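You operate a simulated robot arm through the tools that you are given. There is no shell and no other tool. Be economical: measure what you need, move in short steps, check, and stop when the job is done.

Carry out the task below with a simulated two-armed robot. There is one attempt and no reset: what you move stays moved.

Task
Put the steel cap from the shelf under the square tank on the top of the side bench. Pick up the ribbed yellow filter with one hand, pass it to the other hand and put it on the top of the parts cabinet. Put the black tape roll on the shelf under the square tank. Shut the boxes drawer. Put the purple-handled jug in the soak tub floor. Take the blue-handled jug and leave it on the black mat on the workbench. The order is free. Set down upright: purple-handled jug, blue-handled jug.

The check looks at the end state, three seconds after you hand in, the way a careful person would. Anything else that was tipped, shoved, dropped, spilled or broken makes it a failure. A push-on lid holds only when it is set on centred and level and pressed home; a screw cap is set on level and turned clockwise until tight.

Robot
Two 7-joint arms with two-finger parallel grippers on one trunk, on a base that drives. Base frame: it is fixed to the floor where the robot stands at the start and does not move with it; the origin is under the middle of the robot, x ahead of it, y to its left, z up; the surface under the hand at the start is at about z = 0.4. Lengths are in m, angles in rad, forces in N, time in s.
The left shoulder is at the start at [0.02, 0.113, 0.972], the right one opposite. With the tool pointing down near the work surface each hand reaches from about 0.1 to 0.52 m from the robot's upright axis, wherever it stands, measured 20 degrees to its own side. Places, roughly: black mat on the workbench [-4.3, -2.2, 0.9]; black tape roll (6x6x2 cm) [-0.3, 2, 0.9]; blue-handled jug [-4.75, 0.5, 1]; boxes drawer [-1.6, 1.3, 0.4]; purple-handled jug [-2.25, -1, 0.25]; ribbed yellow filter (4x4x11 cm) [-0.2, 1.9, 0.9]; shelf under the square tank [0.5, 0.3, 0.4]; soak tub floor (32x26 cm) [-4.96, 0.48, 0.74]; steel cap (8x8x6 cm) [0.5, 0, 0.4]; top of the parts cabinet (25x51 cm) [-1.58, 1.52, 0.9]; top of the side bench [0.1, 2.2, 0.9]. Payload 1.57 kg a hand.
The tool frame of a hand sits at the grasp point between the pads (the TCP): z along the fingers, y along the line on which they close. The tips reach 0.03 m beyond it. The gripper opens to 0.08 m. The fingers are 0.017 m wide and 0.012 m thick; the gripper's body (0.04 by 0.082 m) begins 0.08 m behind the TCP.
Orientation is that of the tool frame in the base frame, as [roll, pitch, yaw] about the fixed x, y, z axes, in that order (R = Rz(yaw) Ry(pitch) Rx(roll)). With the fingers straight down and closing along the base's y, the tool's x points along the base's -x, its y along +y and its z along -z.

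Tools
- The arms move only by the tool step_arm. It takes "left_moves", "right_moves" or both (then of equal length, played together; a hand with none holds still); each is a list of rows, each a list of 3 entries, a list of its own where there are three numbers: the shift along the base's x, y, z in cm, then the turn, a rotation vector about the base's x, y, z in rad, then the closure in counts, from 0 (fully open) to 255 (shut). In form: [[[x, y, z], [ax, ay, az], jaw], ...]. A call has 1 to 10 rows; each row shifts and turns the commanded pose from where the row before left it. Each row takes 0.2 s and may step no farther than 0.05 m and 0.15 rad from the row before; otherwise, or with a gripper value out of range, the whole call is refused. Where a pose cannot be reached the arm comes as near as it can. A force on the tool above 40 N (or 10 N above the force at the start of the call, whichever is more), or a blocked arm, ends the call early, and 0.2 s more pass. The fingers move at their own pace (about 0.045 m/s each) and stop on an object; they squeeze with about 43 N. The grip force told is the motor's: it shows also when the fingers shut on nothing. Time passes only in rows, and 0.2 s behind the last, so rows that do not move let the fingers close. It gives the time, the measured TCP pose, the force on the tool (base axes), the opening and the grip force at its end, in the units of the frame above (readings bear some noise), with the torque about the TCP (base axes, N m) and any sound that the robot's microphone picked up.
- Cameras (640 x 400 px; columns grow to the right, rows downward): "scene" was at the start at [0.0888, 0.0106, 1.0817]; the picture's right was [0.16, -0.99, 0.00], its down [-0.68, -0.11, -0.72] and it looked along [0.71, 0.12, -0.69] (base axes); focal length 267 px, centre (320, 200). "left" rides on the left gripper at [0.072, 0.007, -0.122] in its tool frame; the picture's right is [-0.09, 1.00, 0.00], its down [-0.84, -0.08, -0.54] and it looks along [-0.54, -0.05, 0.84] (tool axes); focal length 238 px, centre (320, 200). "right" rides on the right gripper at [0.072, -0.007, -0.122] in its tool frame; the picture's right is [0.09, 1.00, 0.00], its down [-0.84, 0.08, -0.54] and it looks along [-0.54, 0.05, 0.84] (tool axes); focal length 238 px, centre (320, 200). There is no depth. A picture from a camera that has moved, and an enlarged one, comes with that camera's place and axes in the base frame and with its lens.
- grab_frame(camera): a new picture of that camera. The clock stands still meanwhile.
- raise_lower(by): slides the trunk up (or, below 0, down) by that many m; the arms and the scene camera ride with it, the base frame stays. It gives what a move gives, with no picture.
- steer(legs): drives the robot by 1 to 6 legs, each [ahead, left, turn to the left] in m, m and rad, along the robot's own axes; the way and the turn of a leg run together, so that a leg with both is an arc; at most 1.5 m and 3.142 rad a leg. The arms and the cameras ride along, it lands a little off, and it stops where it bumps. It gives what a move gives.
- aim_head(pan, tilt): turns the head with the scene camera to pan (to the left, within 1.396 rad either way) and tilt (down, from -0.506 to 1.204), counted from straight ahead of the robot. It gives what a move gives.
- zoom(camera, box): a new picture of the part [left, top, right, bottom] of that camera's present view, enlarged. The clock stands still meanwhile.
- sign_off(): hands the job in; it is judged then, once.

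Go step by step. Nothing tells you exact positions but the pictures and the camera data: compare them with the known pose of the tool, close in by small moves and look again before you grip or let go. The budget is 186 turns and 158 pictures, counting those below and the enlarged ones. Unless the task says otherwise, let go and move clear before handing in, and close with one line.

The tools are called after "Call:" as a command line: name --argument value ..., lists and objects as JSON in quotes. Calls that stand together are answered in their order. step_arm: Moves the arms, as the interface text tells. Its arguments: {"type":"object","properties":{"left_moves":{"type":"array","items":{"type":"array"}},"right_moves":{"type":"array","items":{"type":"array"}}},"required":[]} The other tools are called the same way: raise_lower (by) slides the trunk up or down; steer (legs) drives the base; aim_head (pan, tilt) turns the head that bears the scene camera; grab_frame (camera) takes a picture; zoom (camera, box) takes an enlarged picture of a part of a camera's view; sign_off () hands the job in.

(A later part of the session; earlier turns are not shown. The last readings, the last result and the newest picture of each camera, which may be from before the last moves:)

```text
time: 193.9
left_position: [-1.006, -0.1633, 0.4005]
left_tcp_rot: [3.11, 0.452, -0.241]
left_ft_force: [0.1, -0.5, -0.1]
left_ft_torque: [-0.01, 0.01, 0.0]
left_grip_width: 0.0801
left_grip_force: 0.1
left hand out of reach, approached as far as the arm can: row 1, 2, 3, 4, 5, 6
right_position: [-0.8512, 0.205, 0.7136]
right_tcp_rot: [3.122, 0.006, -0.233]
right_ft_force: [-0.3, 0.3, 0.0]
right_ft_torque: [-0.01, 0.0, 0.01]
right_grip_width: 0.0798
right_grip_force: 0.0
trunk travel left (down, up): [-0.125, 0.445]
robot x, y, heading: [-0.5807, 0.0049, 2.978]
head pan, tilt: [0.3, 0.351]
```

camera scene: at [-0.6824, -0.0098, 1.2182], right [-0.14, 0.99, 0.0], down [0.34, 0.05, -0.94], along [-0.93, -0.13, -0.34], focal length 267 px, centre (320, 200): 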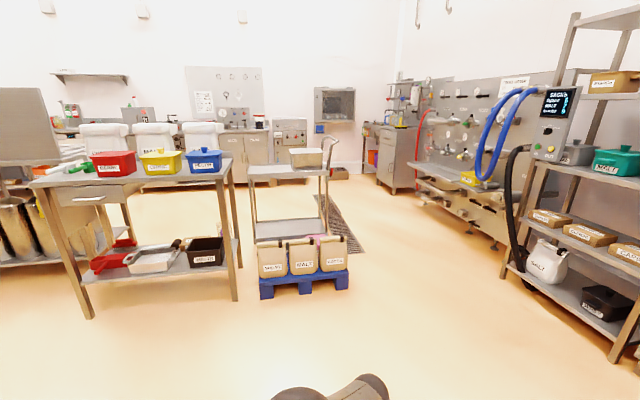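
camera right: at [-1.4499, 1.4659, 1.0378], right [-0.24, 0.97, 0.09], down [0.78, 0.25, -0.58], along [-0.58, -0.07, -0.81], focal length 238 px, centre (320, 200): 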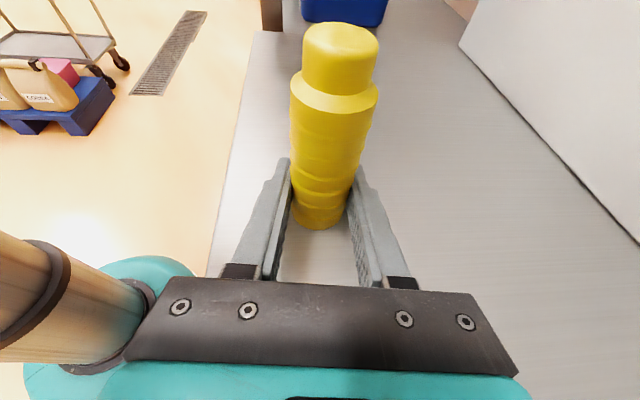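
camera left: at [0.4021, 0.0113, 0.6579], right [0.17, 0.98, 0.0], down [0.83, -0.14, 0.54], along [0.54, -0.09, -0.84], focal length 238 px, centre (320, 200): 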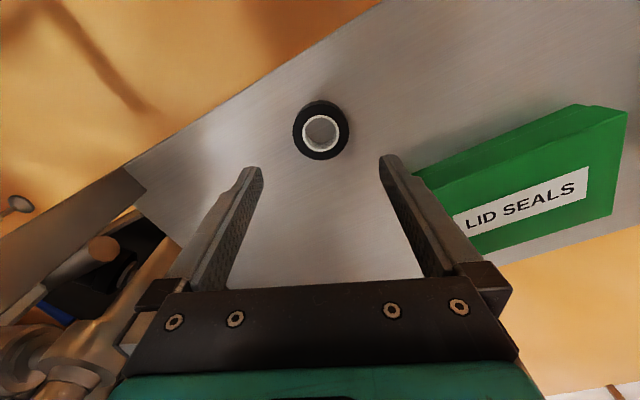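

Call:
step_arm --left_moves '[[[0, 0, 0], [-0.025, -0.148, 0], 0], [[0, 0, 0], [-0.025, -0.148, 0], 0], [[0, 0, 0], [-0.025, -0.148, 0], 0], [[-2.5, 0, 3], [0, 0, 0], 0], [[-2.5, 0, 3], [0, 0, 0], 0], [[-2, 0, 3.5], [0, 0, 0], 0], [[-2, 0, 3.5], [0, 0, 0], 0], [[-1, 0, 4], [0, 0, 0], 0], [[0, 0, 4], [0, 0, 0], 0], [[2, 0, 4], [0, 0, 0], 0]]'

```text
time: 196.1
left_position: [-1.132, -0.1543, 0.6172]
left_tcp_rot: [-3.141, 0.0, -0.234]
left_ft_force: [0.6, -0.4, 0.8]
left_ft_torque: [0.01, 0.02, -0.03]
left_grip_width: 0.0799
left_grip_force: 0.3
left hand out of reach, approached as far as the arm can: row 1, 2, 3, 4, 5, 6, 7, 8, 9, 10
right_position: [-0.8531, 0.205, 0.7145]
right_tcp_rot: [3.123, 0.007, -0.232]
right_ft_force: [0.5, 0.2, 0.2]
right_ft_torque: [-0.02, -0.03, -0.01]
right_grip_width: 0.0801
right_grip_force: 0.1
trunk travel left (down, up): [-0.125, 0.445]
robot x, y, heading: [-0.5797, 0.0029, 2.982]
head pan, tilt: [0.3, 0.351]
```

Call:
step_arm --left_moves '[[[0.5, 3, -1], [0, 0, 0], 0], [[0.5, 3, -1], [0, 0, 0], 0], [[2, 2, 0], [0, 0, 0], 0], [[2, 2, 0], [0, 0, 0], 0], [[3, 0, 0], [0, 0, 0], 0]]'

```text
time: 197.3
left_position: [-1.0908, -0.0439, 0.5713]
left_tcp_rot: [3.141, -0.001, -0.235]
left_ft_force: [-0.3, 0.0, -0.2]
left_ft_torque: [0.01, -0.01, 0.02]
left_grip_width: 0.0797
left_grip_force: 0.0
left hand out of reach, approached as far as the arm can: row 3, 4, 5
right_position: [-0.8511, 0.2042, 0.7136]
right_tcp_rot: [3.123, 0.004, -0.231]
right_ft_force: [0.2, 0.7, 0.2]
right_ft_torque: [0.01, -0.02, 0.0]
right_grip_width: 0.0801
right_grip_force: 0.1
trunk travel left (down, up): [-0.125, 0.445]
robot x, y, heading: [-0.5753, 0.0034, 2.979]
head pan, tilt: [0.3, 0.351]
```

Call:
step_arm --left_moves '[[[0, -3, -1], [0, 0, 0], 0], [[0, -3, -1], [0, 0, 0], 0], [[1, -2.5, -1], [0, 0, 0], 0], [[1.5, -2, 0], [0, 0, 0], 0], [[1.5, -2, 0], [0, 0, 0], 0], [[2, -2, 0], [0, 0, 0], 0], [[3, 0, 0], [0, 0, 0], 0]]'

```text
time: 198.9
left_position: [-1.0554, -0.1915, 0.5008]
left_tcp_rot: [-3.139, -0.001, -0.235]
left_ft_force: [-0.5, -0.1, 0.7]
left_ft_torque: [-0.01, 0.0, 0.0]
left_grip_width: 0.08
left_grip_force: 0.0
left hand out of reach, approached as far as the arm can: row 3, 4, 5, 6, 7
right_position: [-0.8517, 0.2041, 0.7141]
right_tcp_rot: [3.124, 0.006, -0.233]
right_ft_force: [0.4, -0.1, 0.5]
right_ft_torque: [-0.01, -0.02, -0.03]
right_grip_width: 0.0799
right_grip_force: 0.0
trunk travel left (down, up): [-0.125, 0.445]
robot x, y, heading: [-0.5786, 0.0027, 2.979]
head pan, tilt: [0.3, 0.351]
```

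Perhaps near-straight elbows only accept tiny radial steps; try very small inward rows.

Call:
step_arm --left_moves '[[[0.06, 0.01, 0.08], [0, 0, 0], 0], [[0.06, 0.01, 0.08], [0, 0, 0], 0], [[0.12, 0.02, 0.16], [0, 0, 0], 0], [[0.12, 0.02, 0.16], [0, 0, 0], 0], [[0.2, 0.04, 0.25], [0, 0, 0], 0], [[0.3, 0.06, 0.4], [0, 0, 0], 0], [[0.4, 0.08, 0.5], [0, 0, 0], 0], [[0.5, 0.1, 0.7], [0, 0, 0], 0], [[0.7, 0.1, 0.9], [0, 0, 0], 0], [[0.9, 0.2, 1.2], [0, 0, 0], 0]]'

```text
time: 201.1
left_position: [-1.0618, -0.1886, 0.5068]
left_tcp_rot: [-3.139, -0.001, -0.233]
left_ft_force: [0.0, -0.8, 0.0]
left_ft_torque: [-0.02, 0.01, -0.02]
left_grip_width: 0.0801
left_grip_force: 0.0
left hand out of reach, approached as far as the arm can: row 3, 5, 6, 7, 8, 9, 10
right_position: [-0.8524, 0.2039, 0.713]
right_tcp_rot: [3.123, 0.004, -0.232]
right_ft_force: [-0.3, -0.2, 0.0]
right_ft_torque: [0.02, 0.0, -0.01]
right_grip_width: 0.08
right_grip_force: 0.1
trunk travel left (down, up): [-0.125, 0.445]
robot x, y, heading: [-0.5763, 0.0003, 2.98]
head pan, tilt: [0.3, 0.351]
```

Call:
aim_head --pan 0.5 --tilt 0.95

Call:
grab_frame --camera "scene"

```text
time: 202.1
left_position: [-1.0602, -0.1878, 0.5063]
left_tcp_rot: [-3.14, 0.001, -0.235]
left_ft_force: [-0.2, -0.6, -0.5]
left_ft_torque: [-0.01, -0.02, 0.0]
left_grip_width: 0.08
left_grip_force: 0.0
right_position: [-0.852, 0.2052, 0.7133]
right_tcp_rot: [3.122, 0.005, -0.233]
right_ft_force: [-1.1, 0.2, -0.2]
right_ft_torque: [-0.02, 0.04, 0.0]
right_grip_width: 0.0801
right_grip_force: 0.1
trunk travel left (down, up): [-0.125, 0.445]
robot x, y, heading: [-0.576, 0.0042, 2.978]
head pan, tilt: [0.499, 0.949]
```

```text
53 pictures are left
camera scene: at [-0.6589, -0.0211, 1.1672], right [-0.33, 0.94, 0.0], down [0.77, 0.27, -0.58], along [-0.55, -0.19, -0.81], focal length 267 px, centre (320, 200)
```

scene: 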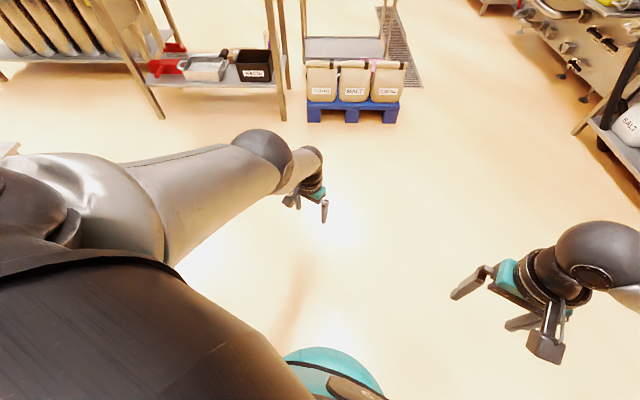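

The arm is nearly straight. A pure sideways chord toward the shoulder plane should create elbow bend; then retract gradually.

Call:
step_arm --left_moves '[[[0.5, 2.9, 0], [0, 0, 0], 0], [[0.5, 2.9, 0], [0, 0, 0], 0], [[0.5, 2.9, 0], [0, 0, 0], 0], [[0.5, 2.9, 0], [0, 0, 0], 0], [[0.5, 2.9, 0], [0, 0, 0], 0], [[0.3, 0, 0.4], [0, 0, 0], 0], [[0.6, 0, 0.8], [0, 0, 0], 0], [[1, 0, 1.4], [0, 0, 0], 0], [[1.5, 0, 2], [0, 0, 0], 0], [[1.5, 0, 2], [0, 0, 0], 0]]'

```text
time: 204.3
left_position: [-1.0466, -0.0268, 0.5177]
left_tcp_rot: [-3.141, 0.001, -0.234]
left_ft_force: [0.2, 0.7, -0.2]
left_ft_torque: [0.06, 0.01, 0.03]
left_grip_width: 0.0801
left_grip_force: 0.0
left hand out of reach, approached as far as the arm can: row 1, 3, 7, 8, 9, 10
right_position: [-0.8518, 0.2041, 0.713]
right_tcp_rot: [3.124, 0.006, -0.231]
right_ft_force: [0.5, 0.8, -0.1]
right_ft_torque: [0.02, 0.01, -0.01]
right_grip_width: 0.0801
right_grip_force: 0.0
trunk travel left (down, up): [-0.125, 0.445]
robot x, y, heading: [-0.5739, 0.0013, 2.97]
head pan, tilt: [0.499, 0.949]
```

Call:
step_arm --left_moves '[[[0.6, 3.5, 0], [0, 0, 0], 0], [[0.6, 3.5, 0], [0, 0, 0], 0], [[-0.5, -2.96, -1], [0, 0, 0], 0], [[-0.5, -2.96, -1], [0, 0, 0], 0], [[1.2, -2.5, 0], [0, 0, 0], 0], [[1.64, -2.3, 0], [0, 0, 0], 0], [[2.96, -0.5, 0], [0, 0, 0], 0], [[2, -0.5, 2], [0, 0, 0], 0]]'

```text
time: 206.1
left_position: [-0.9571, -0.0797, 0.5246]
left_tcp_rot: [-3.14, 0.0, -0.234]
left_ft_force: [0.3, 0.0, -0.1]
left_ft_torque: [0.01, -0.01, 0.01]
left_grip_width: 0.0801
left_grip_force: 0.0
left hand out of reach, approached as far as the arm can: row 1, 2
right_position: [-0.8524, 0.2056, 0.7142]
right_tcp_rot: [3.123, 0.005, -0.233]
right_ft_force: [0.9, 0.5, 0.0]
right_ft_torque: [0.0, 0.02, -0.01]
right_grip_width: 0.08
right_grip_force: 0.1
trunk travel left (down, up): [-0.125, 0.445]
robot x, y, heading: [-0.5773, 0.004, 2.978]
head pan, tilt: [0.499, 0.949]
```

Freed. Retract the left hand and drive west past the pallet.

Call:
step_arm --left_moves '[[[2, -0.3, 3], [0, 0, 0], 0], [[2, -0.3, 3], [0, 0, 0], 0], [[2, -0.3, 3], [0, 0, 0], 0], [[0, -0.3, 4], [0, 0, 0], 0], [[0, -0.3, 4], [0, 0, 0], 0]]'

Call:
steer --legs '[[0.9, -0.2, 0.16], [0.8, 0, 0], [0.6, 0, 0]]'

Call:
aim_head --pan 0.2 --tilt 0.35

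Call:
grab_frame --camera "scene"

```text
time: 207.3
left_position: [-0.8986, -0.0942, 0.6959]
left_tcp_rot: [-3.141, 0.0, -0.237]
left_ft_force: [1.0, 0.3, -0.7]
left_ft_torque: [-0.03, 0.07, 0.01]
left_grip_width: 0.0802
left_grip_force: 0.0
right_position: [-0.8533, 0.2055, 0.7134]
right_tcp_rot: [3.123, 0.005, -0.233]
right_ft_force: [-0.6, 0.1, 0.9]
right_ft_torque: [0.0, 0.03, 0.01]
right_grip_width: 0.0801
right_grip_force: 0.2
trunk travel left (down, up): [-0.125, 0.445]
robot x, y, heading: [-0.5783, 0.006, 2.98]
head pan, tilt: [0.499, 0.949]
```

```text
time: 219.1
left_position: [-3.1584, 0.1374, 0.6951]
left_tcp_rot: [-3.139, 0.002, -0.075]
left_ft_force: [0.2, -0.4, -0.6]
left_ft_torque: [0.02, 0.02, -0.03]
left_grip_width: 0.0799
left_grip_force: 0.1
right_position: [-3.1611, 0.4404, 0.714]
right_tcp_rot: [3.122, 0.004, -0.072]
right_ft_force: [-0.4, -0.1, 0.4]
right_ft_torque: [-0.05, -0.01, 0.0]
right_grip_width: 0.0801
right_grip_force: 0.1
trunk travel left (down, up): [-0.125, 0.445]
robot x, y, heading: [-2.8616, 0.2866, 3.14]
head pan, tilt: [0.499, 0.949]
```

```text
time: 220.1
left_position: [-3.1585, 0.1382, 0.6952]
left_tcp_rot: [-3.14, 0.002, -0.074]
left_ft_force: [-1.0, 0.0, 0.0]
left_ft_torque: [-0.01, 0.01, -0.01]
left_grip_width: 0.0802
left_grip_force: 0.1
right_position: [-3.161, 0.4423, 0.7141]
right_tcp_rot: [3.124, 0.006, -0.073]
right_ft_force: [0.0, -0.3, 0.4]
right_ft_torque: [0.0, 0.03, 0.0]
right_grip_width: 0.0799
right_grip_force: 0.1
trunk travel left (down, up): [-0.125, 0.445]
robot x, y, heading: [-2.8612, 0.2882, 3.139]
head pan, tilt: [0.201, 0.351]
```

```text
52 pictures are left
camera scene: at [-2.9619, 0.2657, 1.2182], right [-0.2, 0.98, 0.0], down [0.34, 0.07, -0.94], along [-0.92, -0.18, -0.34], focal length 267 px, centre (320, 200)
```

scene: 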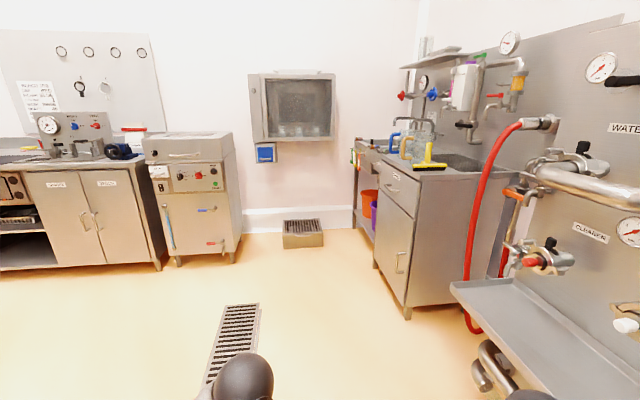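

Call:
zoom --camera "scene" --box '[330, 90, 530, 215]'

Call:
aim_head --pan 1.2 --tilt 0.5

Call:
grab_frame --camera "scene"

```text
3.20 times, centred on (430, 152) of scene
camera zoom: at [-2.9619, 0.2657, 1.2182], right [-0.2, 0.98, 0.0], down [0.34, 0.07, -0.94], along [-0.92, -0.18, -0.34], focal length 853 px, centre (-32, 352)
```

zoom: 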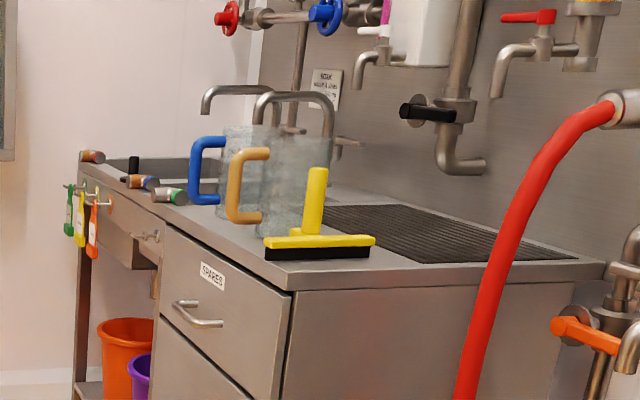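

```text
time: 221.3
left_position: [-3.1598, 0.1371, 0.6951]
left_tcp_rot: [-3.14, 0.002, -0.072]
left_ft_force: [-0.6, -0.2, -0.3]
left_ft_torque: [0.0, 0.0, -0.01]
left_grip_width: 0.0804
left_grip_force: 0.0
right_position: [-3.1608, 0.4415, 0.7138]
right_tcp_rot: [3.122, 0.005, -0.071]
right_ft_force: [-0.1, 0.0, 0.0]
right_ft_torque: [0.01, -0.02, -0.02]
right_grip_width: 0.0801
right_grip_force: 0.1
trunk travel left (down, up): [-0.125, 0.445]
robot x, y, heading: [-2.8604, 0.284, 3.136]
head pan, tilt: [1.201, 0.499]
```

```text
50 pictures are left
camera scene: at [-2.9039, 0.1993, 1.2046], right [-0.93, 0.37, 0.0], down [0.17, 0.45, -0.88], along [-0.32, -0.82, -0.48], focal length 267 px, centre (320, 200)
```

scene: 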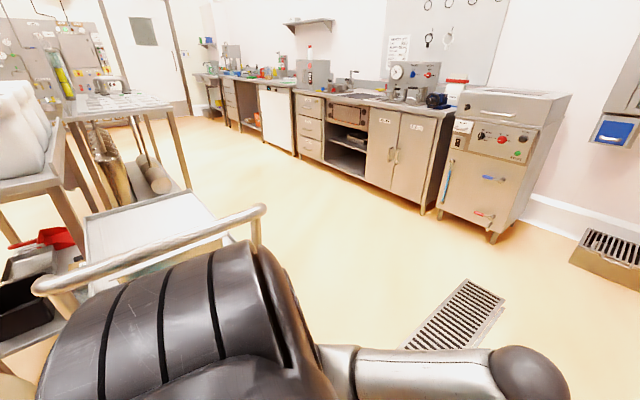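

The tub/sink is at the far right with the blue jug on its counter. First the purple jug: go around the trolley to the table's far side.

Call:
steer --legs '[[0.6, 0, 0], [0, 1.4, 0], [0, 0.1, -2.3]]'

Call:
aim_head --pan -0.2 --tilt 0.5

Call:
grab_frame --camera "scene"

```text
time: 236.8
left_position: [-3.4268, -0.8094, 0.6946]
left_tcp_rot: [3.141, 0.004, -2.369]
left_ft_force: [0.4, -1.3, 0.1]
left_ft_torque: [0.01, 0.01, 0.03]
left_grip_width: 0.0799
left_grip_force: 0.1
right_position: [-3.1972, -1.0086, 0.7139]
right_tcp_rot: [3.122, 0.004, -2.367]
right_ft_force: [-0.8, 0.1, -0.5]
right_ft_torque: [-0.01, 0.02, -0.02]
right_grip_width: 0.0796
right_grip_force: 0.0
trunk travel left (down, up): [-0.125, 0.445]
robot x, y, heading: [-3.5101, -1.1314, 0.842]
head pan, tilt: [1.201, 0.499]
cut short: leg 3
```

```text
time: 238.3
left_position: [-3.4274, -0.809, 0.6944]
left_tcp_rot: [-3.139, 0.001, -2.369]
left_ft_force: [-1.1, -0.5, 1.1]
left_ft_torque: [0.0, 0.03, 0.01]
left_grip_width: 0.0798
left_grip_force: 0.0
right_position: [-3.1979, -1.0085, 0.7143]
right_tcp_rot: [3.124, 0.007, -2.368]
right_ft_force: [-0.9, -0.5, 0.3]
right_ft_torque: [0.0, -0.01, -0.03]
right_grip_width: 0.0801
right_grip_force: 0.0
trunk travel left (down, up): [-0.125, 0.445]
robot x, y, heading: [-3.5155, -1.1389, 0.845]
head pan, tilt: [-0.201, 0.499]
```

```text
49 pictures are left
camera scene: at [-3.4374, -1.0733, 1.2046], right [0.6, -0.8, 0.0], down [-0.38, -0.29, -0.88], along [0.7, 0.53, -0.48], focal length 267 px, centre (320, 200)
```

scene: 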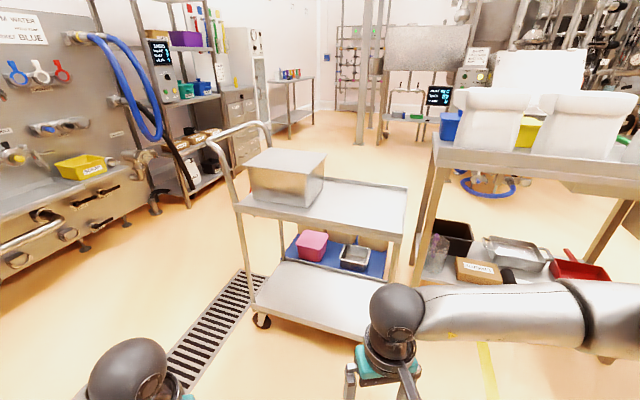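

The jug is visible at the near corner of the lower shelf, in front of the WASTE bin. Enlarge.

Call:
zoom --camera "scene" --box '[380, 180, 580, 305]'

```text
3.20 times, centred on (480, 242) of scene
camera zoom: at [-3.4374, -1.0733, 1.2046], right [0.6, -0.8, 0.0], down [-0.38, -0.29, -0.88], along [0.7, 0.53, -0.48], focal length 853 px, centre (-192, 64)
```

zoom: 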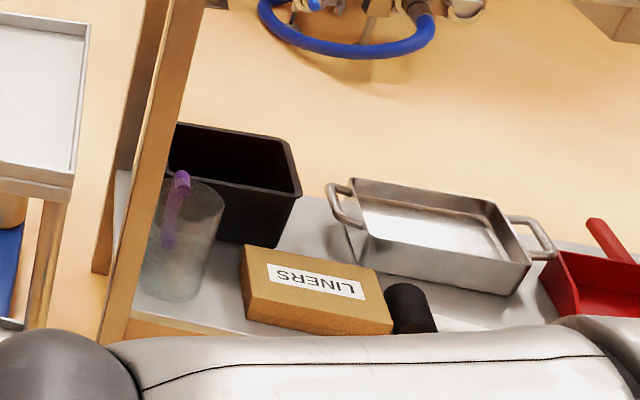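

The jug (≈12 cm wide, handle on its far side) stands near [-2.22, -0.93] on the low shelf. I'll pinch its rim with the right hand from this side; first raise the left arm above the trolley and pull the right hand in low.

Call:
step_arm --left_moves '[[[0, 0, 4.5], [0, 0, 0], 0], [[0, 0, 4.5], [0, 0, 0], 0], [[0, 0, 4.5], [0, 0, 0], 0], [[0, 0, 4.5], [0, 0, 0], 0], [[0, 0, 4.5], [0, 0, 0], 0], [[0, 0, 4.5], [0, 0, 0], 0], [[0, 0, 4.5], [0, 0, 0], 0], [[0, 0, 4.5], [0, 0, 0], 0]]' --right_moves '[[[-1.6, -1.9, -1.5], [0, 0, 0], 0], [[-1.6, -1.9, -1.5], [0, 0, 0], 0], [[-1.6, -1.9, -1.5], [0, 0, 0], 0], [[-1.6, -1.9, -1.5], [0, 0, 0], 0], [[0, 0, -1.5], [0, 0, 0], 0], [[0, 0, -1.5], [0, 0, 0], 0], [[0, 0, -1.5], [0, 0, 0], 0], [[0, 0, -1.5], [0, 0, 0], 0]]'

Call:
steer --legs '[[0, -0.1, -0.5], [0.55, -0.1, 0]]'

Call:
aim_head --pan 0.1 --tilt 0.6

Call:
grab_frame --camera "scene"

```text
time: 240.1
left_position: [-3.4277, -0.809, 1.0544]
left_tcp_rot: [3.14, 0.002, -2.368]
left_ft_force: [-0.1, 0.6, 0.2]
left_ft_torque: [0.0, 0.01, 0.04]
left_grip_width: 0.0798
left_grip_force: 0.0
right_position: [-3.2618, -1.0854, 0.5945]
right_tcp_rot: [3.126, 0.006, -2.367]
right_ft_force: [-0.7, -0.8, -0.3]
right_ft_torque: [0.03, 0.01, -0.02]
right_grip_width: 0.0802
right_grip_force: 0.1
trunk travel left (down, up): [-0.125, 0.445]
robot x, y, heading: [-3.5121, -1.1348, 0.843]
head pan, tilt: [-0.201, 0.499]
```

```text
time: 244.7
left_position: [-2.6772, -0.8806, 1.0548]
left_tcp_rot: [-3.14, 0.002, -2.869]
left_ft_force: [0.4, 0.6, 0.1]
left_ft_torque: [-0.01, 0.03, 0.0]
left_grip_width: 0.0802
left_grip_force: 0.1
right_position: [-2.6643, -1.2045, 0.5943]
right_tcp_rot: [3.122, 0.005, -2.867]
right_ft_force: [0.9, -0.1, -0.5]
right_ft_torque: [-0.01, -0.03, -0.03]
right_grip_width: 0.08
right_grip_force: 0.0
trunk travel left (down, up): [-0.125, 0.445]
robot x, y, heading: [-2.9095, -1.1251, 0.341]
head pan, tilt: [-0.201, 0.499]
```

```text
time: 245.5
left_position: [-2.677, -0.8815, 1.0541]
left_tcp_rot: [-3.139, 0.001, -2.869]
left_ft_force: [-0.4, -0.2, -1.0]
left_ft_torque: [0.03, 0.0, -0.04]
left_grip_width: 0.0798
left_grip_force: 0.1
right_position: [-2.6645, -1.2043, 0.593]
right_tcp_rot: [3.124, 0.006, -2.869]
right_ft_force: [0.2, 1.0, -0.2]
right_ft_torque: [0.01, -0.02, 0.0]
right_grip_width: 0.08
right_grip_force: 0.1
trunk travel left (down, up): [-0.125, 0.445]
robot x, y, heading: [-2.9113, -1.1253, 0.343]
head pan, tilt: [0.099, 0.6]
```

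```text
47 pictures are left
camera scene: at [-2.8227, -1.086, 1.1955], right [0.43, -0.9, 0.0], down [-0.51, -0.24, -0.83], along [0.75, 0.35, -0.56], focal length 267 px, centre (320, 200)
```

scene: 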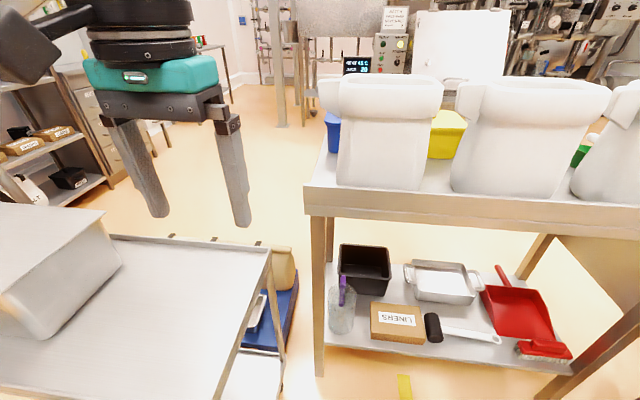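

Call:
zoom --camera "scene" --box '[300, 230, 420, 360]'

```text
3.08 times, centred on (360, 295) of scene
camera zoom: at [-2.8227, -1.086, 1.1955], right [0.43, -0.9, 0.0], down [-0.51, -0.24, -0.83], along [0.75, 0.35, -0.56], focal length 821 px, centre (197, -92)
```

zoom: 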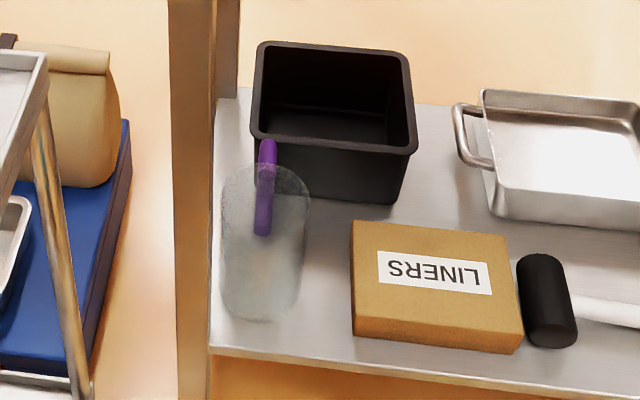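

Jug ≈[-2.25, -0.91], rim z≈0.39, ⌀≈10 cm. I'll raise the left arm further, move in (keeping off the trolley), then lower the trunk.

Call:
step_arm --left_moves '[[[0, 0, 4], [0, 0, 0], 0], [[0, 0, 4], [0, 0, 0], 0], [[0, 0, 4], [0, 0, 0], 0]]' --right_moves '[[[-1, 1, -2], [0, 0, 0], 0], [[-1, 1, -2], [0, 0, 0], 0], [[0, 1, 0], [0, 0, 0], 0]]'

Call:
steer --legs '[[0.1, -0.1, 0], [0.16, 0, 0]]'

Call:
raise_lower --by -0.12

Call:
grab_frame --camera "scene"

Call:
grab_frame --camera "right"

```text
time: 246.3
left_position: [-2.6766, -0.8821, 1.1751]
left_tcp_rot: [-3.141, 0.001, -2.869]
left_ft_force: [0.5, -0.8, -0.3]
left_ft_torque: [-0.01, 0.04, 0.0]
left_grip_width: 0.08
left_grip_force: 0.0
right_position: [-2.6858, -1.1743, 0.5532]
right_tcp_rot: [3.124, 0.005, -2.869]
right_ft_force: [-0.1, -0.3, -0.3]
right_ft_torque: [0.01, 0.02, 0.01]
right_grip_width: 0.0799
right_grip_force: 0.0
trunk travel left (down, up): [-0.125, 0.445]
robot x, y, heading: [-2.9092, -1.1226, 0.341]
head pan, tilt: [0.099, 0.6]
```

```text
time: 248.7
left_position: [-2.3977, -0.8895, 1.1744]
left_tcp_rot: [-3.14, 0.001, -2.87]
left_ft_force: [1.4, -0.2, 0.2]
left_ft_torque: [-0.01, 0.0, 0.01]
left_grip_width: 0.0798
left_grip_force: 0.1
right_position: [-2.407, -1.182, 0.5539]
right_tcp_rot: [3.122, 0.005, -2.867]
right_ft_force: [0.5, 0.4, 0.7]
right_ft_torque: [0.01, 0.01, -0.01]
right_grip_width: 0.08
right_grip_force: 0.0
trunk travel left (down, up): [-0.125, 0.445]
robot x, y, heading: [-2.6378, -1.1328, 0.345]
head pan, tilt: [0.099, 0.6]
```

```text
time: 250.2
left_position: [-2.3987, -0.8901, 1.0552]
left_tcp_rot: [-3.141, 0.003, -2.87]
left_ft_force: [-0.7, 0.2, 0.5]
left_ft_torque: [0.01, -0.03, 0.01]
left_grip_width: 0.0798
left_grip_force: 0.0
right_position: [-2.4064, -1.1831, 0.4345]
right_tcp_rot: [3.122, 0.006, -2.869]
right_ft_force: [-0.8, 0.7, -0.3]
right_ft_torque: [-0.05, 0.0, 0.01]
right_grip_width: 0.0799
right_grip_force: 0.0
trunk travel left (down, up): [-0.005, 0.565]
robot x, y, heading: [-2.6347, -1.1294, 0.345]
head pan, tilt: [0.099, 0.6]
```

```text
45 pictures are left
camera scene: at [-2.5449, -1.094, 1.0756], right [0.43, -0.9, 0.0], down [-0.51, -0.24, -0.83], along [0.75, 0.35, -0.56], focal length 267 px, centre (320, 200)
```

scene: 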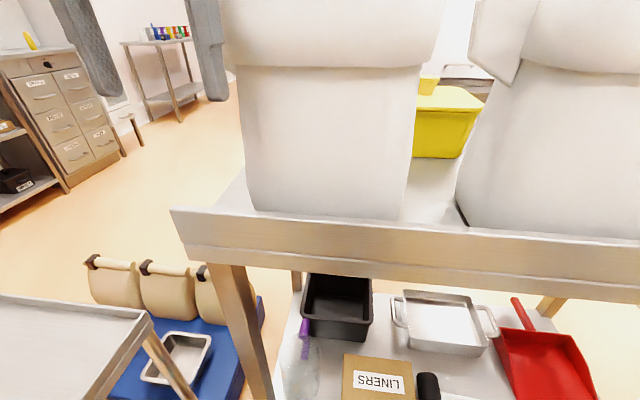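

```text
44 pictures are left
camera right: at [-2.4751, -1.2101, 0.5572], right [-0.36, 0.93, 0.02], down [0.78, 0.29, 0.55], along [0.51, 0.21, -0.84], focal length 238 px, centre (320, 200)
```

right: 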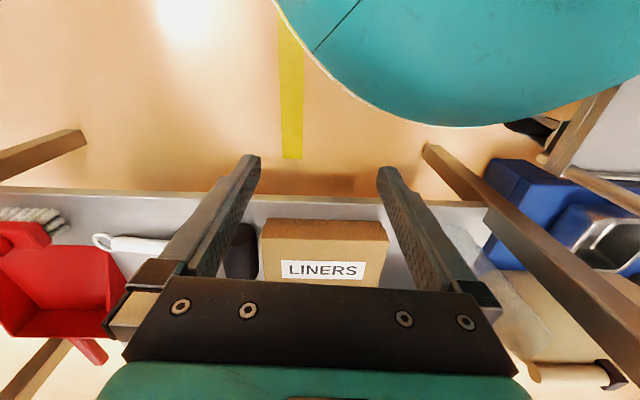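

The right camera sees the shelf: LINERS ahead, the jug to its left. Raise a bit and move toward the jug's near-right rim.

Call:
step_arm --right_moves '[[[0, 1, 3], [0, 0, 0], 0], [[1, 3, 3], [0, 0, 0], 0], [[2, 3.5, 0], [0, 0, 0], 0], [[2, 3.5, 0], [0, 0, 0], 0], [[2.5, 3, 0], [0, 0, 0], 0], [[2.5, 3, 0], [0, 0, 0], 0]]'

Call:
grab_frame --camera "right"

```text
time: 251.6
left_position: [-2.3987, -0.8899, 1.0553]
left_tcp_rot: [-3.139, 0.001, -2.871]
left_ft_force: [0.4, 0.7, 0.2]
left_ft_torque: [0.0, 0.01, -0.01]
left_grip_width: 0.0801
left_grip_force: 0.0
right_position: [-2.3071, -1.0113, 0.4941]
right_tcp_rot: [3.125, 0.005, -2.866]
right_ft_force: [0.4, 0.4, -1.0]
right_ft_torque: [-0.02, 0.0, -0.01]
right_grip_width: 0.08
right_grip_force: 0.1
trunk travel left (down, up): [-0.005, 0.565]
robot x, y, heading: [-2.6298, -1.1302, 0.338]
head pan, tilt: [0.099, 0.6]
```

```text
43 pictures are left
camera right: at [-2.375, -1.0393, 0.6171], right [-0.36, 0.93, 0.02], down [0.78, 0.29, 0.55], along [0.51, 0.21, -0.84], focal length 238 px, centre (320, 200)
```

right: 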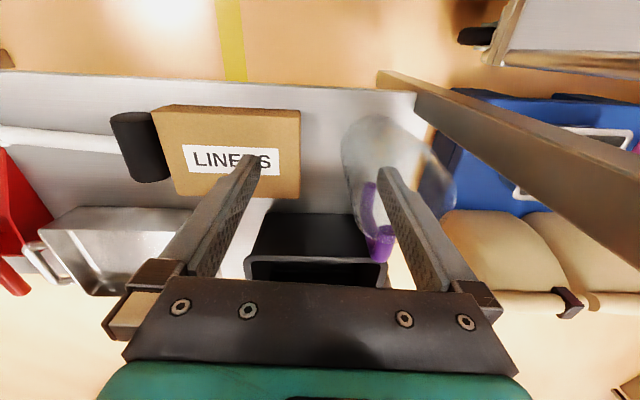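

The purple handle is clearly visible: a vertical bar at about [-2.205, -0.88], z 0.25–0.38, pointing forward-right. I'll grip it from above: move in 6 cm and yaw the hand to close across it.

Call:
steer --legs '[[0.06, 0, 0]]'

Call:
step_arm --right_moves '[[[0, 1, 0], [0, 0, -0.13], 0], [[0, 2, 0], [0, 0, -0.13], 0], [[1, 2, 0], [0, 0, -0.13], 0], [[1, 2, 0], [0, 0, -0.13], 0], [[1, 1, 0], [0, 0, -0.13], 0]]'

Call:
grab_frame --camera "right"

```text
time: 252.5
left_position: [-2.3555, -0.8761, 1.0597]
left_tcp_rot: [3.139, 0.017, -2.87]
left_ft_force: [-0.4, 0.3, -0.2]
left_ft_torque: [-0.03, -0.01, -0.02]
left_grip_width: 0.0798
left_grip_force: 0.2
right_position: [-2.2759, -1.0025, 0.4834]
right_tcp_rot: [3.124, -0.023, -2.871]
right_ft_force: [-0.2, -0.3, 0.0]
right_ft_torque: [0.0, -0.02, -0.02]
right_grip_width: 0.0799
right_grip_force: 0.1
trunk travel left (down, up): [-0.005, 0.565]
robot x, y, heading: [-2.5752, -1.1136, 0.337]
head pan, tilt: [0.099, 0.6]
```

```text
time: 253.9
left_position: [-2.3425, -0.877, 1.0569]
left_tcp_rot: [3.137, 0.001, -2.874]
left_ft_force: [-1.0, -0.3, 0.2]
left_ft_torque: [0.07, 0.06, -0.09]
left_grip_width: 0.0789
left_grip_force: 0.0
right_position: [-2.2601, -0.9419, 0.4579]
right_tcp_rot: [-3.113, -0.078, 2.739]
right_ft_force: [0.1, 1.4, 1.0]
right_ft_torque: [-0.04, -0.06, 0.04]
right_grip_width: 0.0801
right_grip_force: 0.1
trunk travel left (down, up): [-0.005, 0.565]
robot x, y, heading: [-2.575, -1.1121, 0.337]
head pan, tilt: [0.099, 0.6]
stopped in row 5 (right hand): the arm was blocked; the commanded pose is now the measured one
```

```text
42 pictures are left
camera right: at [-2.3195, -0.92, 0.5871], right [0.3, 0.95, -0.02], down [0.84, -0.26, 0.47], along [0.44, -0.16, -0.88], focal length 238 px, centre (320, 200)
```

right: 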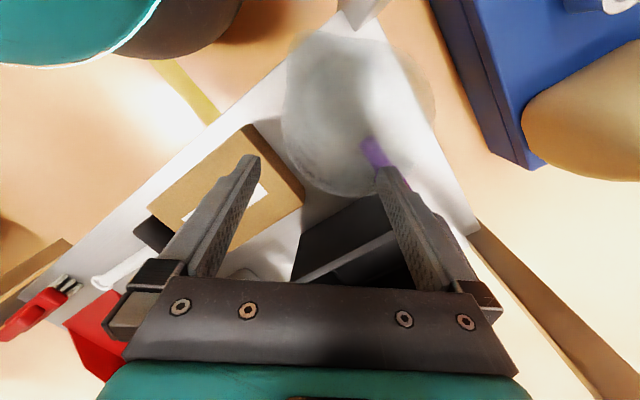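

The forearm seems to press the tabletop edge. Back off immediately and look at the arm.

Call:
steer --legs '[[-0.06, 0, 0]]'

Call:
aim_head --pan -0.3 --tilt 0.75

Call:
grab_frame --camera "scene"

```text
time: 254.9
left_position: [-2.3982, -0.8902, 1.0551]
left_tcp_rot: [-3.14, 0.002, -2.872]
left_ft_force: [0.4, -0.1, -0.3]
left_ft_torque: [0.02, -0.01, 0.02]
left_grip_width: 0.0802
left_grip_force: 0.0
right_position: [-2.3121, -0.9545, 0.4608]
right_tcp_rot: [-3.116, -0.069, 2.743]
right_ft_force: [-0.6, -0.8, 0.0]
right_ft_torque: [-0.01, -0.01, -0.02]
right_grip_width: 0.08
right_grip_force: 0.0
trunk travel left (down, up): [-0.005, 0.565]
robot x, y, heading: [-2.6316, -1.1355, 0.338]
head pan, tilt: [0.099, 0.6]
```

```text
time: 255.8
left_position: [-2.397, -0.8901, 1.055]
left_tcp_rot: [-3.14, 0.002, -2.874]
left_ft_force: [0.6, 0.2, -0.5]
left_ft_torque: [0.01, 0.0, -0.01]
left_grip_width: 0.08
left_grip_force: 0.0
right_position: [-2.3129, -0.9546, 0.4611]
right_tcp_rot: [-3.118, -0.07, 2.743]
right_ft_force: [-0.6, 1.0, 1.2]
right_ft_torque: [0.04, 0.0, 0.02]
right_grip_width: 0.0798
right_grip_force: 0.1
trunk travel left (down, up): [-0.005, 0.565]
robot x, y, heading: [-2.6307, -1.1376, 0.338]
head pan, tilt: [-0.3, 0.75]
```

```text
41 pictures are left
camera scene: at [-2.5427, -1.129, 1.0627], right [0.04, -1.0, 0.0], down [-0.68, -0.03, -0.73], along [0.73, 0.03, -0.68], focal length 267 px, centre (320, 200)
```

scene: 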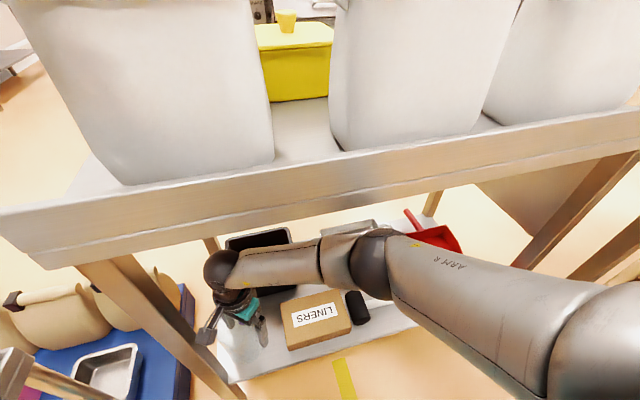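

Sacks are still in place. The handle is beyond the right arm's reach from here, so I'll use the left hand at the near rim instead. Back out and reconfigure both arms.

Call:
steer --legs '[[-0.4, 0, 0]]'

Call:
step_arm --left_moves '[[[-1, -0.5, -4], [0, 0, 0], 0], [[-1, -0.5, -4], [0, 0, 0], 0], [[-1, -0.5, -4], [0, 0, 0], 0], [[0, 0, -4], [0, 0, 0], 0], [[0, 0, -4], [0, 0, 0], 0], [[0, 0, -4], [0, 0, 0], 0], [[0, 0, -4], [0, 0, 0], 0], [[0, 0, -4], [0, 0, 0], 0], [[0, 0, -4], [0, 0, 0], 0], [[0, 0, -4], [0, 0, 0], 0]]' --right_moves '[[[-1, -2, 0], [0, 0, 0.13], 0], [[-1, -2, 0], [0, 0, 0.13], 0], [[-1, -3, 1], [0, 0, 0.13], 0], [[-1, -3, 1], [0, 0, 0.13], 0], [[-1, -3, 1], [0, 0, 0.13], 0], [[-1, -3, 1], [0, 0, 0], 0], [[-1, -3, 1], [0, 0, 0], 0], [[-1, -3, 1], [0, 0, 0], 0], [[-1, -2, 1], [0, 0, 0], 0], [[0, -2, 1], [0, 0, 0], 0]]'

```text
time: 258.3
left_position: [-2.7765, -1.0226, 1.0552]
left_tcp_rot: [-3.14, 0.002, -2.867]
left_ft_force: [-1.1, 0.4, -0.5]
left_ft_torque: [-0.01, -0.01, 0.01]
left_grip_width: 0.0798
left_grip_force: 0.1
right_position: [-2.6912, -1.0877, 0.4598]
right_tcp_rot: [-3.116, -0.07, 2.747]
right_ft_force: [-0.1, 0.6, 0.1]
right_ft_torque: [-0.02, -0.01, 0.03]
right_grip_width: 0.0799
right_grip_force: 0.0
trunk travel left (down, up): [-0.005, 0.565]
robot x, y, heading: [-3.0132, -1.2624, 0.343]
head pan, tilt: [-0.3, 0.75]
```

```text
time: 260.5
left_position: [-2.807, -1.0374, 0.654]
left_tcp_rot: [-3.139, 0.0, -2.869]
left_ft_force: [-0.1, 0.5, 1.0]
left_ft_torque: [0.04, 0.0, 0.05]
left_grip_width: 0.0802
left_grip_force: 0.1
right_position: [-2.7795, -1.3481, 0.5408]
right_tcp_rot: [-3.12, -0.068, -2.886]
right_ft_force: [0.3, -0.1, 0.3]
right_ft_torque: [-0.01, 0.01, 0.0]
right_grip_width: 0.08
right_grip_force: 0.0
trunk travel left (down, up): [-0.005, 0.565]
robot x, y, heading: [-3.0091, -1.2658, 0.348]
head pan, tilt: [-0.3, 0.75]
```

Call:
step_arm --left_moves '[[[0, 0, -1.7], [0, 0, 0.15], 0], [[0, 0, -1.7], [0, 0, 0.15], 0], [[0, 0, -1.7], [0, 0, 0.15], 0], [[0, 0, -1.7], [0, 0, 0.15], 0], [[0, 0, -1.7], [0, 0, 0.15], 0], [[0, 0, -1.7], [0, 0, 0.15], 0], [[0, 0, -1.7], [0, 0, 0.15], 0], [[0, 0, -1.7], [0, 0, 0.15], 0], [[0, 0, -1.7], [0, 0, 0.15], 0], [[0, 0, -1.7], [0, 0, 0.15], 0]]' --right_moves '[[[0, -3.2, 1.5], [0, 0, 0], 0], [[0, -3.2, 1.5], [0, 0, 0], 0], [[0, -3.2, 1.5], [0, 0, 0], 0], [[0, -3.2, 1.5], [0, 0, 0], 0], [[0, 0, 0], [0, 0, 0], 0], [[0, 0, 0], [0, 0, 0], 0], [[0, 0, 0], [0, 0, 0], 0], [[0, 0, 0], [0, 0, 0], 0], [[0, 0, 0], [0, 0, 0], 0], [[0, 0, 0], [0, 0, 0], 0]]'

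Call:
aim_head --pan 0.2 --tilt 0.7

Call:
grab_frame --camera "scene"

```text
time: 262.7
left_position: [-2.8052, -1.0377, 0.485]
left_tcp_rot: [-3.139, 0.0, -1.365]
left_ft_force: [-0.1, 0.1, 0.1]
left_ft_torque: [-0.01, 0.01, -0.04]
left_grip_width: 0.08
left_grip_force: 0.1
right_position: [-2.7725, -1.4771, 0.5945]
right_tcp_rot: [-3.118, -0.069, -2.884]
right_ft_force: [-0.6, -0.7, -0.2]
right_ft_torque: [0.0, 0.0, 0.01]
right_grip_width: 0.0798
right_grip_force: 0.1
right hand out of reach, approached as far as the arm can: row 4
trunk travel left (down, up): [-0.005, 0.565]
robot x, y, heading: [-3.0101, -1.2649, 0.339]
head pan, tilt: [-0.3, 0.75]
```

```text
time: 263.6
left_position: [-2.8063, -1.0395, 0.485]
left_tcp_rot: [-3.14, 0.001, -1.37]
left_ft_force: [-0.2, 0.8, 0.9]
left_ft_torque: [-0.03, -0.04, 0.0]
left_grip_width: 0.0801
left_grip_force: 0.0
right_position: [-2.7729, -1.4772, 0.5956]
right_tcp_rot: [-3.118, -0.069, -2.885]
right_ft_force: [-0.5, 0.4, 0.3]
right_ft_torque: [0.02, -0.04, 0.01]
right_grip_width: 0.0803
right_grip_force: 0.1
trunk travel left (down, up): [-0.005, 0.565]
robot x, y, heading: [-3.0094, -1.269, 0.345]
head pan, tilt: [0.201, 0.7]
```

```text
40 pictures are left
camera scene: at [-2.9297, -1.222, 1.0669], right [0.52, -0.86, 0.0], down [-0.55, -0.33, -0.76], along [0.66, 0.4, -0.64], focal length 267 px, centre (320, 200)
```

scene: 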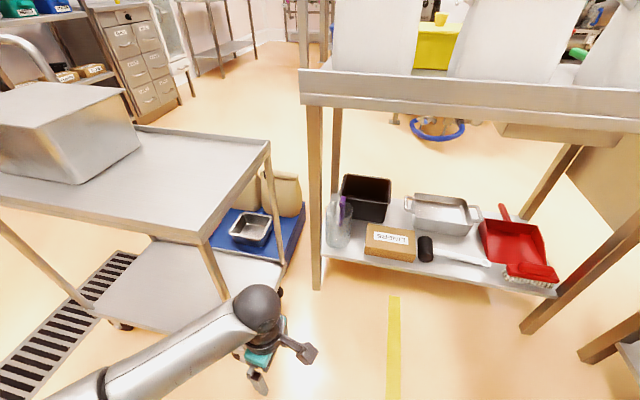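

Everything is still upright. Turn a bit left and approach with the left hand low.

Call:
steer --legs '[[0, 0, 0.155], [0.3, -0.143, 0]]'

Call:
grab_frame --camera "left"

Call:
grab_frame --camera "scene"

```text
time: 266.4
left_position: [-2.5111, -0.9969, 0.4851]
left_tcp_rot: [-3.14, 0.0, -1.218]
left_ft_force: [-0.4, 0.6, -0.2]
left_ft_torque: [0.01, 0.0, 0.02]
left_grip_width: 0.08
left_grip_force: 0.0
right_position: [-2.4119, -1.4234, 0.5942]
right_tcp_rot: [-3.121, -0.066, -2.735]
right_ft_force: [0.2, -0.5, -0.2]
right_ft_torque: [0.04, 0.02, 0.01]
right_grip_width: 0.08
right_grip_force: 0.0
trunk travel left (down, up): [-0.005, 0.565]
robot x, y, heading: [-2.6744, -1.2471, 0.49]
head pan, tilt: [0.201, 0.7]
```

```text
39 pictures are left
camera left: at [-2.4919, -1.067, 0.6074], right [-0.97, -0.26, 0.0], down [-0.22, 0.81, 0.54], along [-0.14, 0.52, -0.84], focal length 238 px, centre (320, 200)
```

left: 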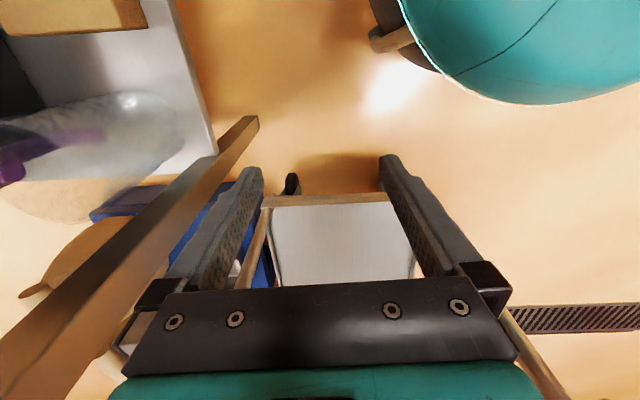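

```text
38 pictures are left
camera scene: at [-2.6065, -1.1961, 1.0671], right [0.64, -0.77, 0.0], down [-0.49, -0.41, -0.77], along [0.59, 0.49, -0.64], focal length 267 px, centre (320, 200)
```

scene: 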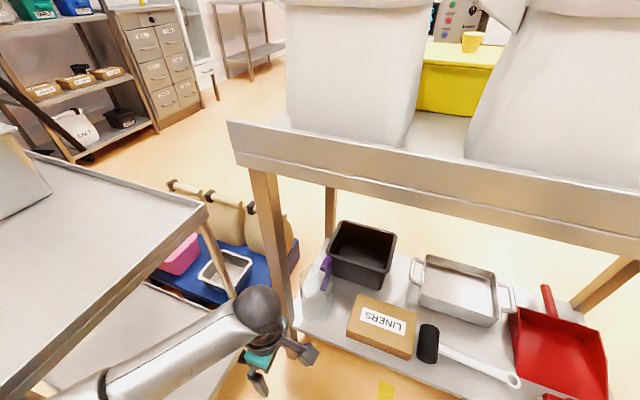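

The table leg is just left of my path, so I'll pinch the jug's near-right rim instead: rotate the left hand back past its default by ~0.78 rad.

Call:
step_arm --left_moves '[[[0.3, -0.6, 0], [0, 0, -0.15], 0], [[0.3, -0.6, 0], [0, 0, -0.15], 0], [[0.3, -0.6, 0], [0, 0, -0.15], 0], [[0.3, -0.6, 0], [0, 0, -0.15], 0], [[0.3, -0.6, 0], [0, 0, -0.15], 0], [[0, 0, 0], [0, 0, -0.15], 0], [[0, 0, 0], [0, 0, -0.15], 0], [[0, 0, 0], [0, 0, -0.15], 0], [[0, 0, 0], [0, 0, -0.15], 0], [[0, 0, 0], [0, 0, -0.15], 0]]'

Call:
step_arm --left_moves '[[[0, 0, 0], [0, 0, -0.15], 0], [[0, 0, 0], [0, 0, -0.15], 0], [[0, 0, 0], [0, 0, -0.15], 0], [[0, 0, 0], [0, 0, -0.15], 0], [[0, 0, 0], [0, 0, -0.15], 0]]'

Call:
steer --legs '[[0.06, -0.02, 0]]'

Call:
grab_frame --camera "left"

```text
time: 268.6
left_position: [-2.4938, -1.0246, 0.4849]
left_tcp_rot: [3.14, -0.002, -2.721]
left_ft_force: [-0.2, 0.0, 0.1]
left_ft_torque: [0.01, 0.05, 0.0]
left_grip_width: 0.0799
left_grip_force: 0.0
right_position: [-2.4108, -1.4222, 0.5942]
right_tcp_rot: [-3.117, -0.071, -2.734]
right_ft_force: [0.4, 0.4, 0.0]
right_ft_torque: [0.02, 0.01, 0.0]
right_grip_width: 0.0799
right_grip_force: 0.0
trunk travel left (down, up): [-0.005, 0.565]
robot x, y, heading: [-2.6784, -1.2486, 0.492]
head pan, tilt: [0.201, 0.7]
```

```text
time: 270.0
left_position: [-2.511, -1.0635, 0.4779]
left_tcp_rot: [-3.068, 0.001, 2.805]
left_ft_force: [-0.5, 0.1, 0.8]
left_ft_torque: [0.0, 0.01, 0.04]
left_grip_width: 0.0801
left_grip_force: 0.0
right_position: [-2.4124, -1.4217, 0.5977]
right_tcp_rot: [-3.117, -0.068, -2.733]
right_ft_force: [-0.4, -0.4, 0.8]
right_ft_torque: [0.0, -0.01, -0.02]
right_grip_width: 0.0798
right_grip_force: 0.1
trunk travel left (down, up): [-0.005, 0.565]
robot x, y, heading: [-2.676, -1.2499, 0.499]
head pan, tilt: [0.201, 0.7]
stopped in row 5 (left hand): the arm was blocked; the commanded pose is now the measured one
```

```text
time: 270.8
left_position: [-2.5076, -1.0623, 0.4726]
left_tcp_rot: [-3.062, -0.015, 2.81]
left_ft_force: [0.1, -0.4, 0.0]
left_ft_torque: [-0.04, -0.01, 0.0]
left_grip_width: 0.0801
left_grip_force: 0.1
right_position: [-2.4034, -1.4228, 0.5957]
right_tcp_rot: [-3.12, -0.072, -2.73]
right_ft_force: [0.1, 0.0, 0.4]
right_ft_torque: [0.02, 0.0, -0.01]
right_grip_width: 0.08
right_grip_force: 0.1
trunk travel left (down, up): [-0.005, 0.565]
robot x, y, heading: [-2.669, -1.2502, 0.499]
head pan, tilt: [0.201, 0.7]
stopped in leg 1: the robot was blocked; the commanded pose is now the measured one
```

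```text
37 pictures are left
camera left: at [-2.5681, -1.0236, 0.5946], right [0.41, 0.91, -0.08], down [0.79, -0.31, 0.53], along [0.46, -0.28, -0.84], focal length 238 px, centre (320, 200)
```

left: 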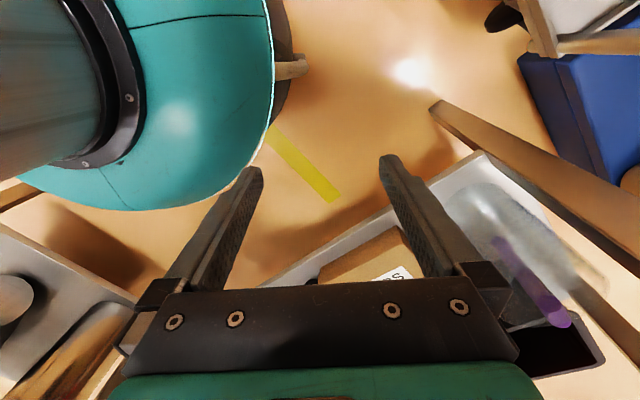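

The left elbow swung out against the trolley. Yaw back to default so the elbow comes in, level the hand, and lower the right hand.

Call:
step_arm --left_moves '[[[0, 0, 0], [0, 0, 0.15], 0], [[0, 0, 0], [0, 0, 0.15], 0], [[0, 0, 0], [0.07, -0.04, 0.1], 0], [[0, 0, 0.5], [0, 0, 0.15], 0], [[0, 0, 0.5], [0, 0, 0.15], 0]]' --right_moves '[[[0, -1, -1], [0, 0, 0], 0], [[0, -1, -2], [0, 0, 0], 0], [[0, -1, -3], [0, 0, 0], 0], [[-1, -1, -3], [0, 0, 0], 0], [[-1, -1, -3], [0, 0, 0], 0]]'

Call:
aim_head --pan 0.7 --tilt 0.8

Call:
grab_frame --camera "scene"

```text
time: 272.0
left_position: [-2.5081, -1.0615, 0.4818]
left_tcp_rot: [-3.131, 0.024, -2.771]
left_ft_force: [-0.4, 0.3, -1.3]
left_ft_torque: [-0.01, -0.02, -0.02]
left_grip_width: 0.08
left_grip_force: 0.0
right_position: [-2.424, -1.4703, 0.4739]
right_tcp_rot: [-3.12, -0.069, -2.729]
right_ft_force: [0.7, 0.3, 0.0]
right_ft_torque: [0.0, -0.02, 0.01]
right_grip_width: 0.0801
right_grip_force: 0.0
trunk travel left (down, up): [-0.005, 0.565]
robot x, y, heading: [-2.6702, -1.2485, 0.496]
head pan, tilt: [0.201, 0.7]
```

```text
time: 272.9
left_position: [-2.5071, -1.062, 0.4825]
left_tcp_rot: [-3.13, 0.024, -2.774]
left_ft_force: [-0.2, 0.4, -0.4]
left_ft_torque: [-0.01, 0.02, -0.01]
left_grip_width: 0.0801
left_grip_force: 0.1
right_position: [-2.4227, -1.4699, 0.4744]
right_tcp_rot: [-3.118, -0.072, -2.728]
right_ft_force: [1.2, 0.3, -0.4]
right_ft_torque: [0.02, -0.06, 0.01]
right_grip_width: 0.0797
right_grip_force: 0.0
trunk travel left (down, up): [-0.005, 0.565]
robot x, y, heading: [-2.6699, -1.2524, 0.502]
head pan, tilt: [0.7, 0.799]
```

```text
36 pictures are left
camera scene: at [-2.6337, -1.1729, 1.0586], right [0.93, -0.36, 0.0], down [-0.26, -0.67, -0.7], along [0.25, 0.65, -0.72], focal length 267 px, centre (320, 200)
```

scene: 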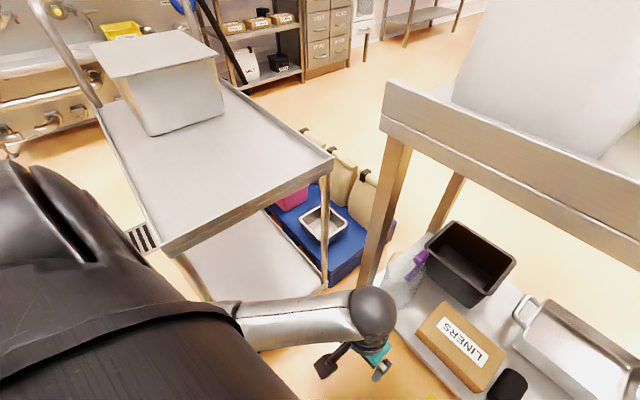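

Trolley and contents are undisturbed. Advance 0.16 m with the left hand in default orientation.

Call:
steer --legs '[[0.15, 0, 0]]'

Call:
grab_frame --camera "left"

```text
time: 274.3
left_position: [-2.3756, -0.9899, 0.4829]
left_tcp_rot: [-3.132, 0.023, -2.774]
left_ft_force: [-0.2, -0.4, -0.1]
left_ft_torque: [-0.01, 0.01, 0.02]
left_grip_width: 0.0797
left_grip_force: 0.0
right_position: [-2.2923, -1.3991, 0.4752]
right_tcp_rot: [-3.118, -0.072, -2.729]
right_ft_force: [0.2, -0.4, -0.6]
right_ft_torque: [0.0, 0.02, 0.03]
right_grip_width: 0.08
right_grip_force: 0.0
trunk travel left (down, up): [-0.005, 0.565]
robot x, y, heading: [-2.5431, -1.1788, 0.496]
head pan, tilt: [0.7, 0.799]
```

```text
35 pictures are left
camera left: at [-2.4492, -1.0092, 0.6023], right [-0.27, 0.96, -0.01], down [0.79, 0.23, 0.56], along [0.54, 0.15, -0.83], focal length 238 px, centre (320, 200)
```

left: 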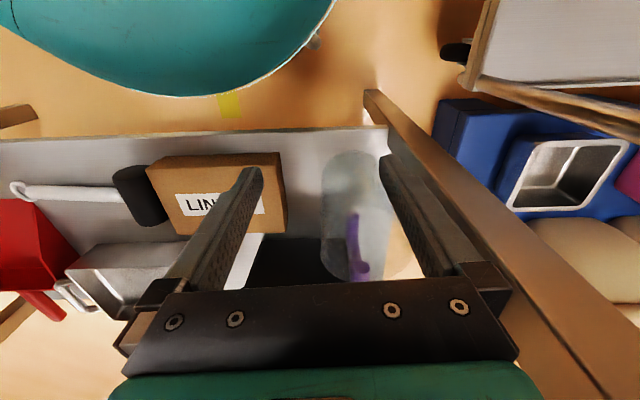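

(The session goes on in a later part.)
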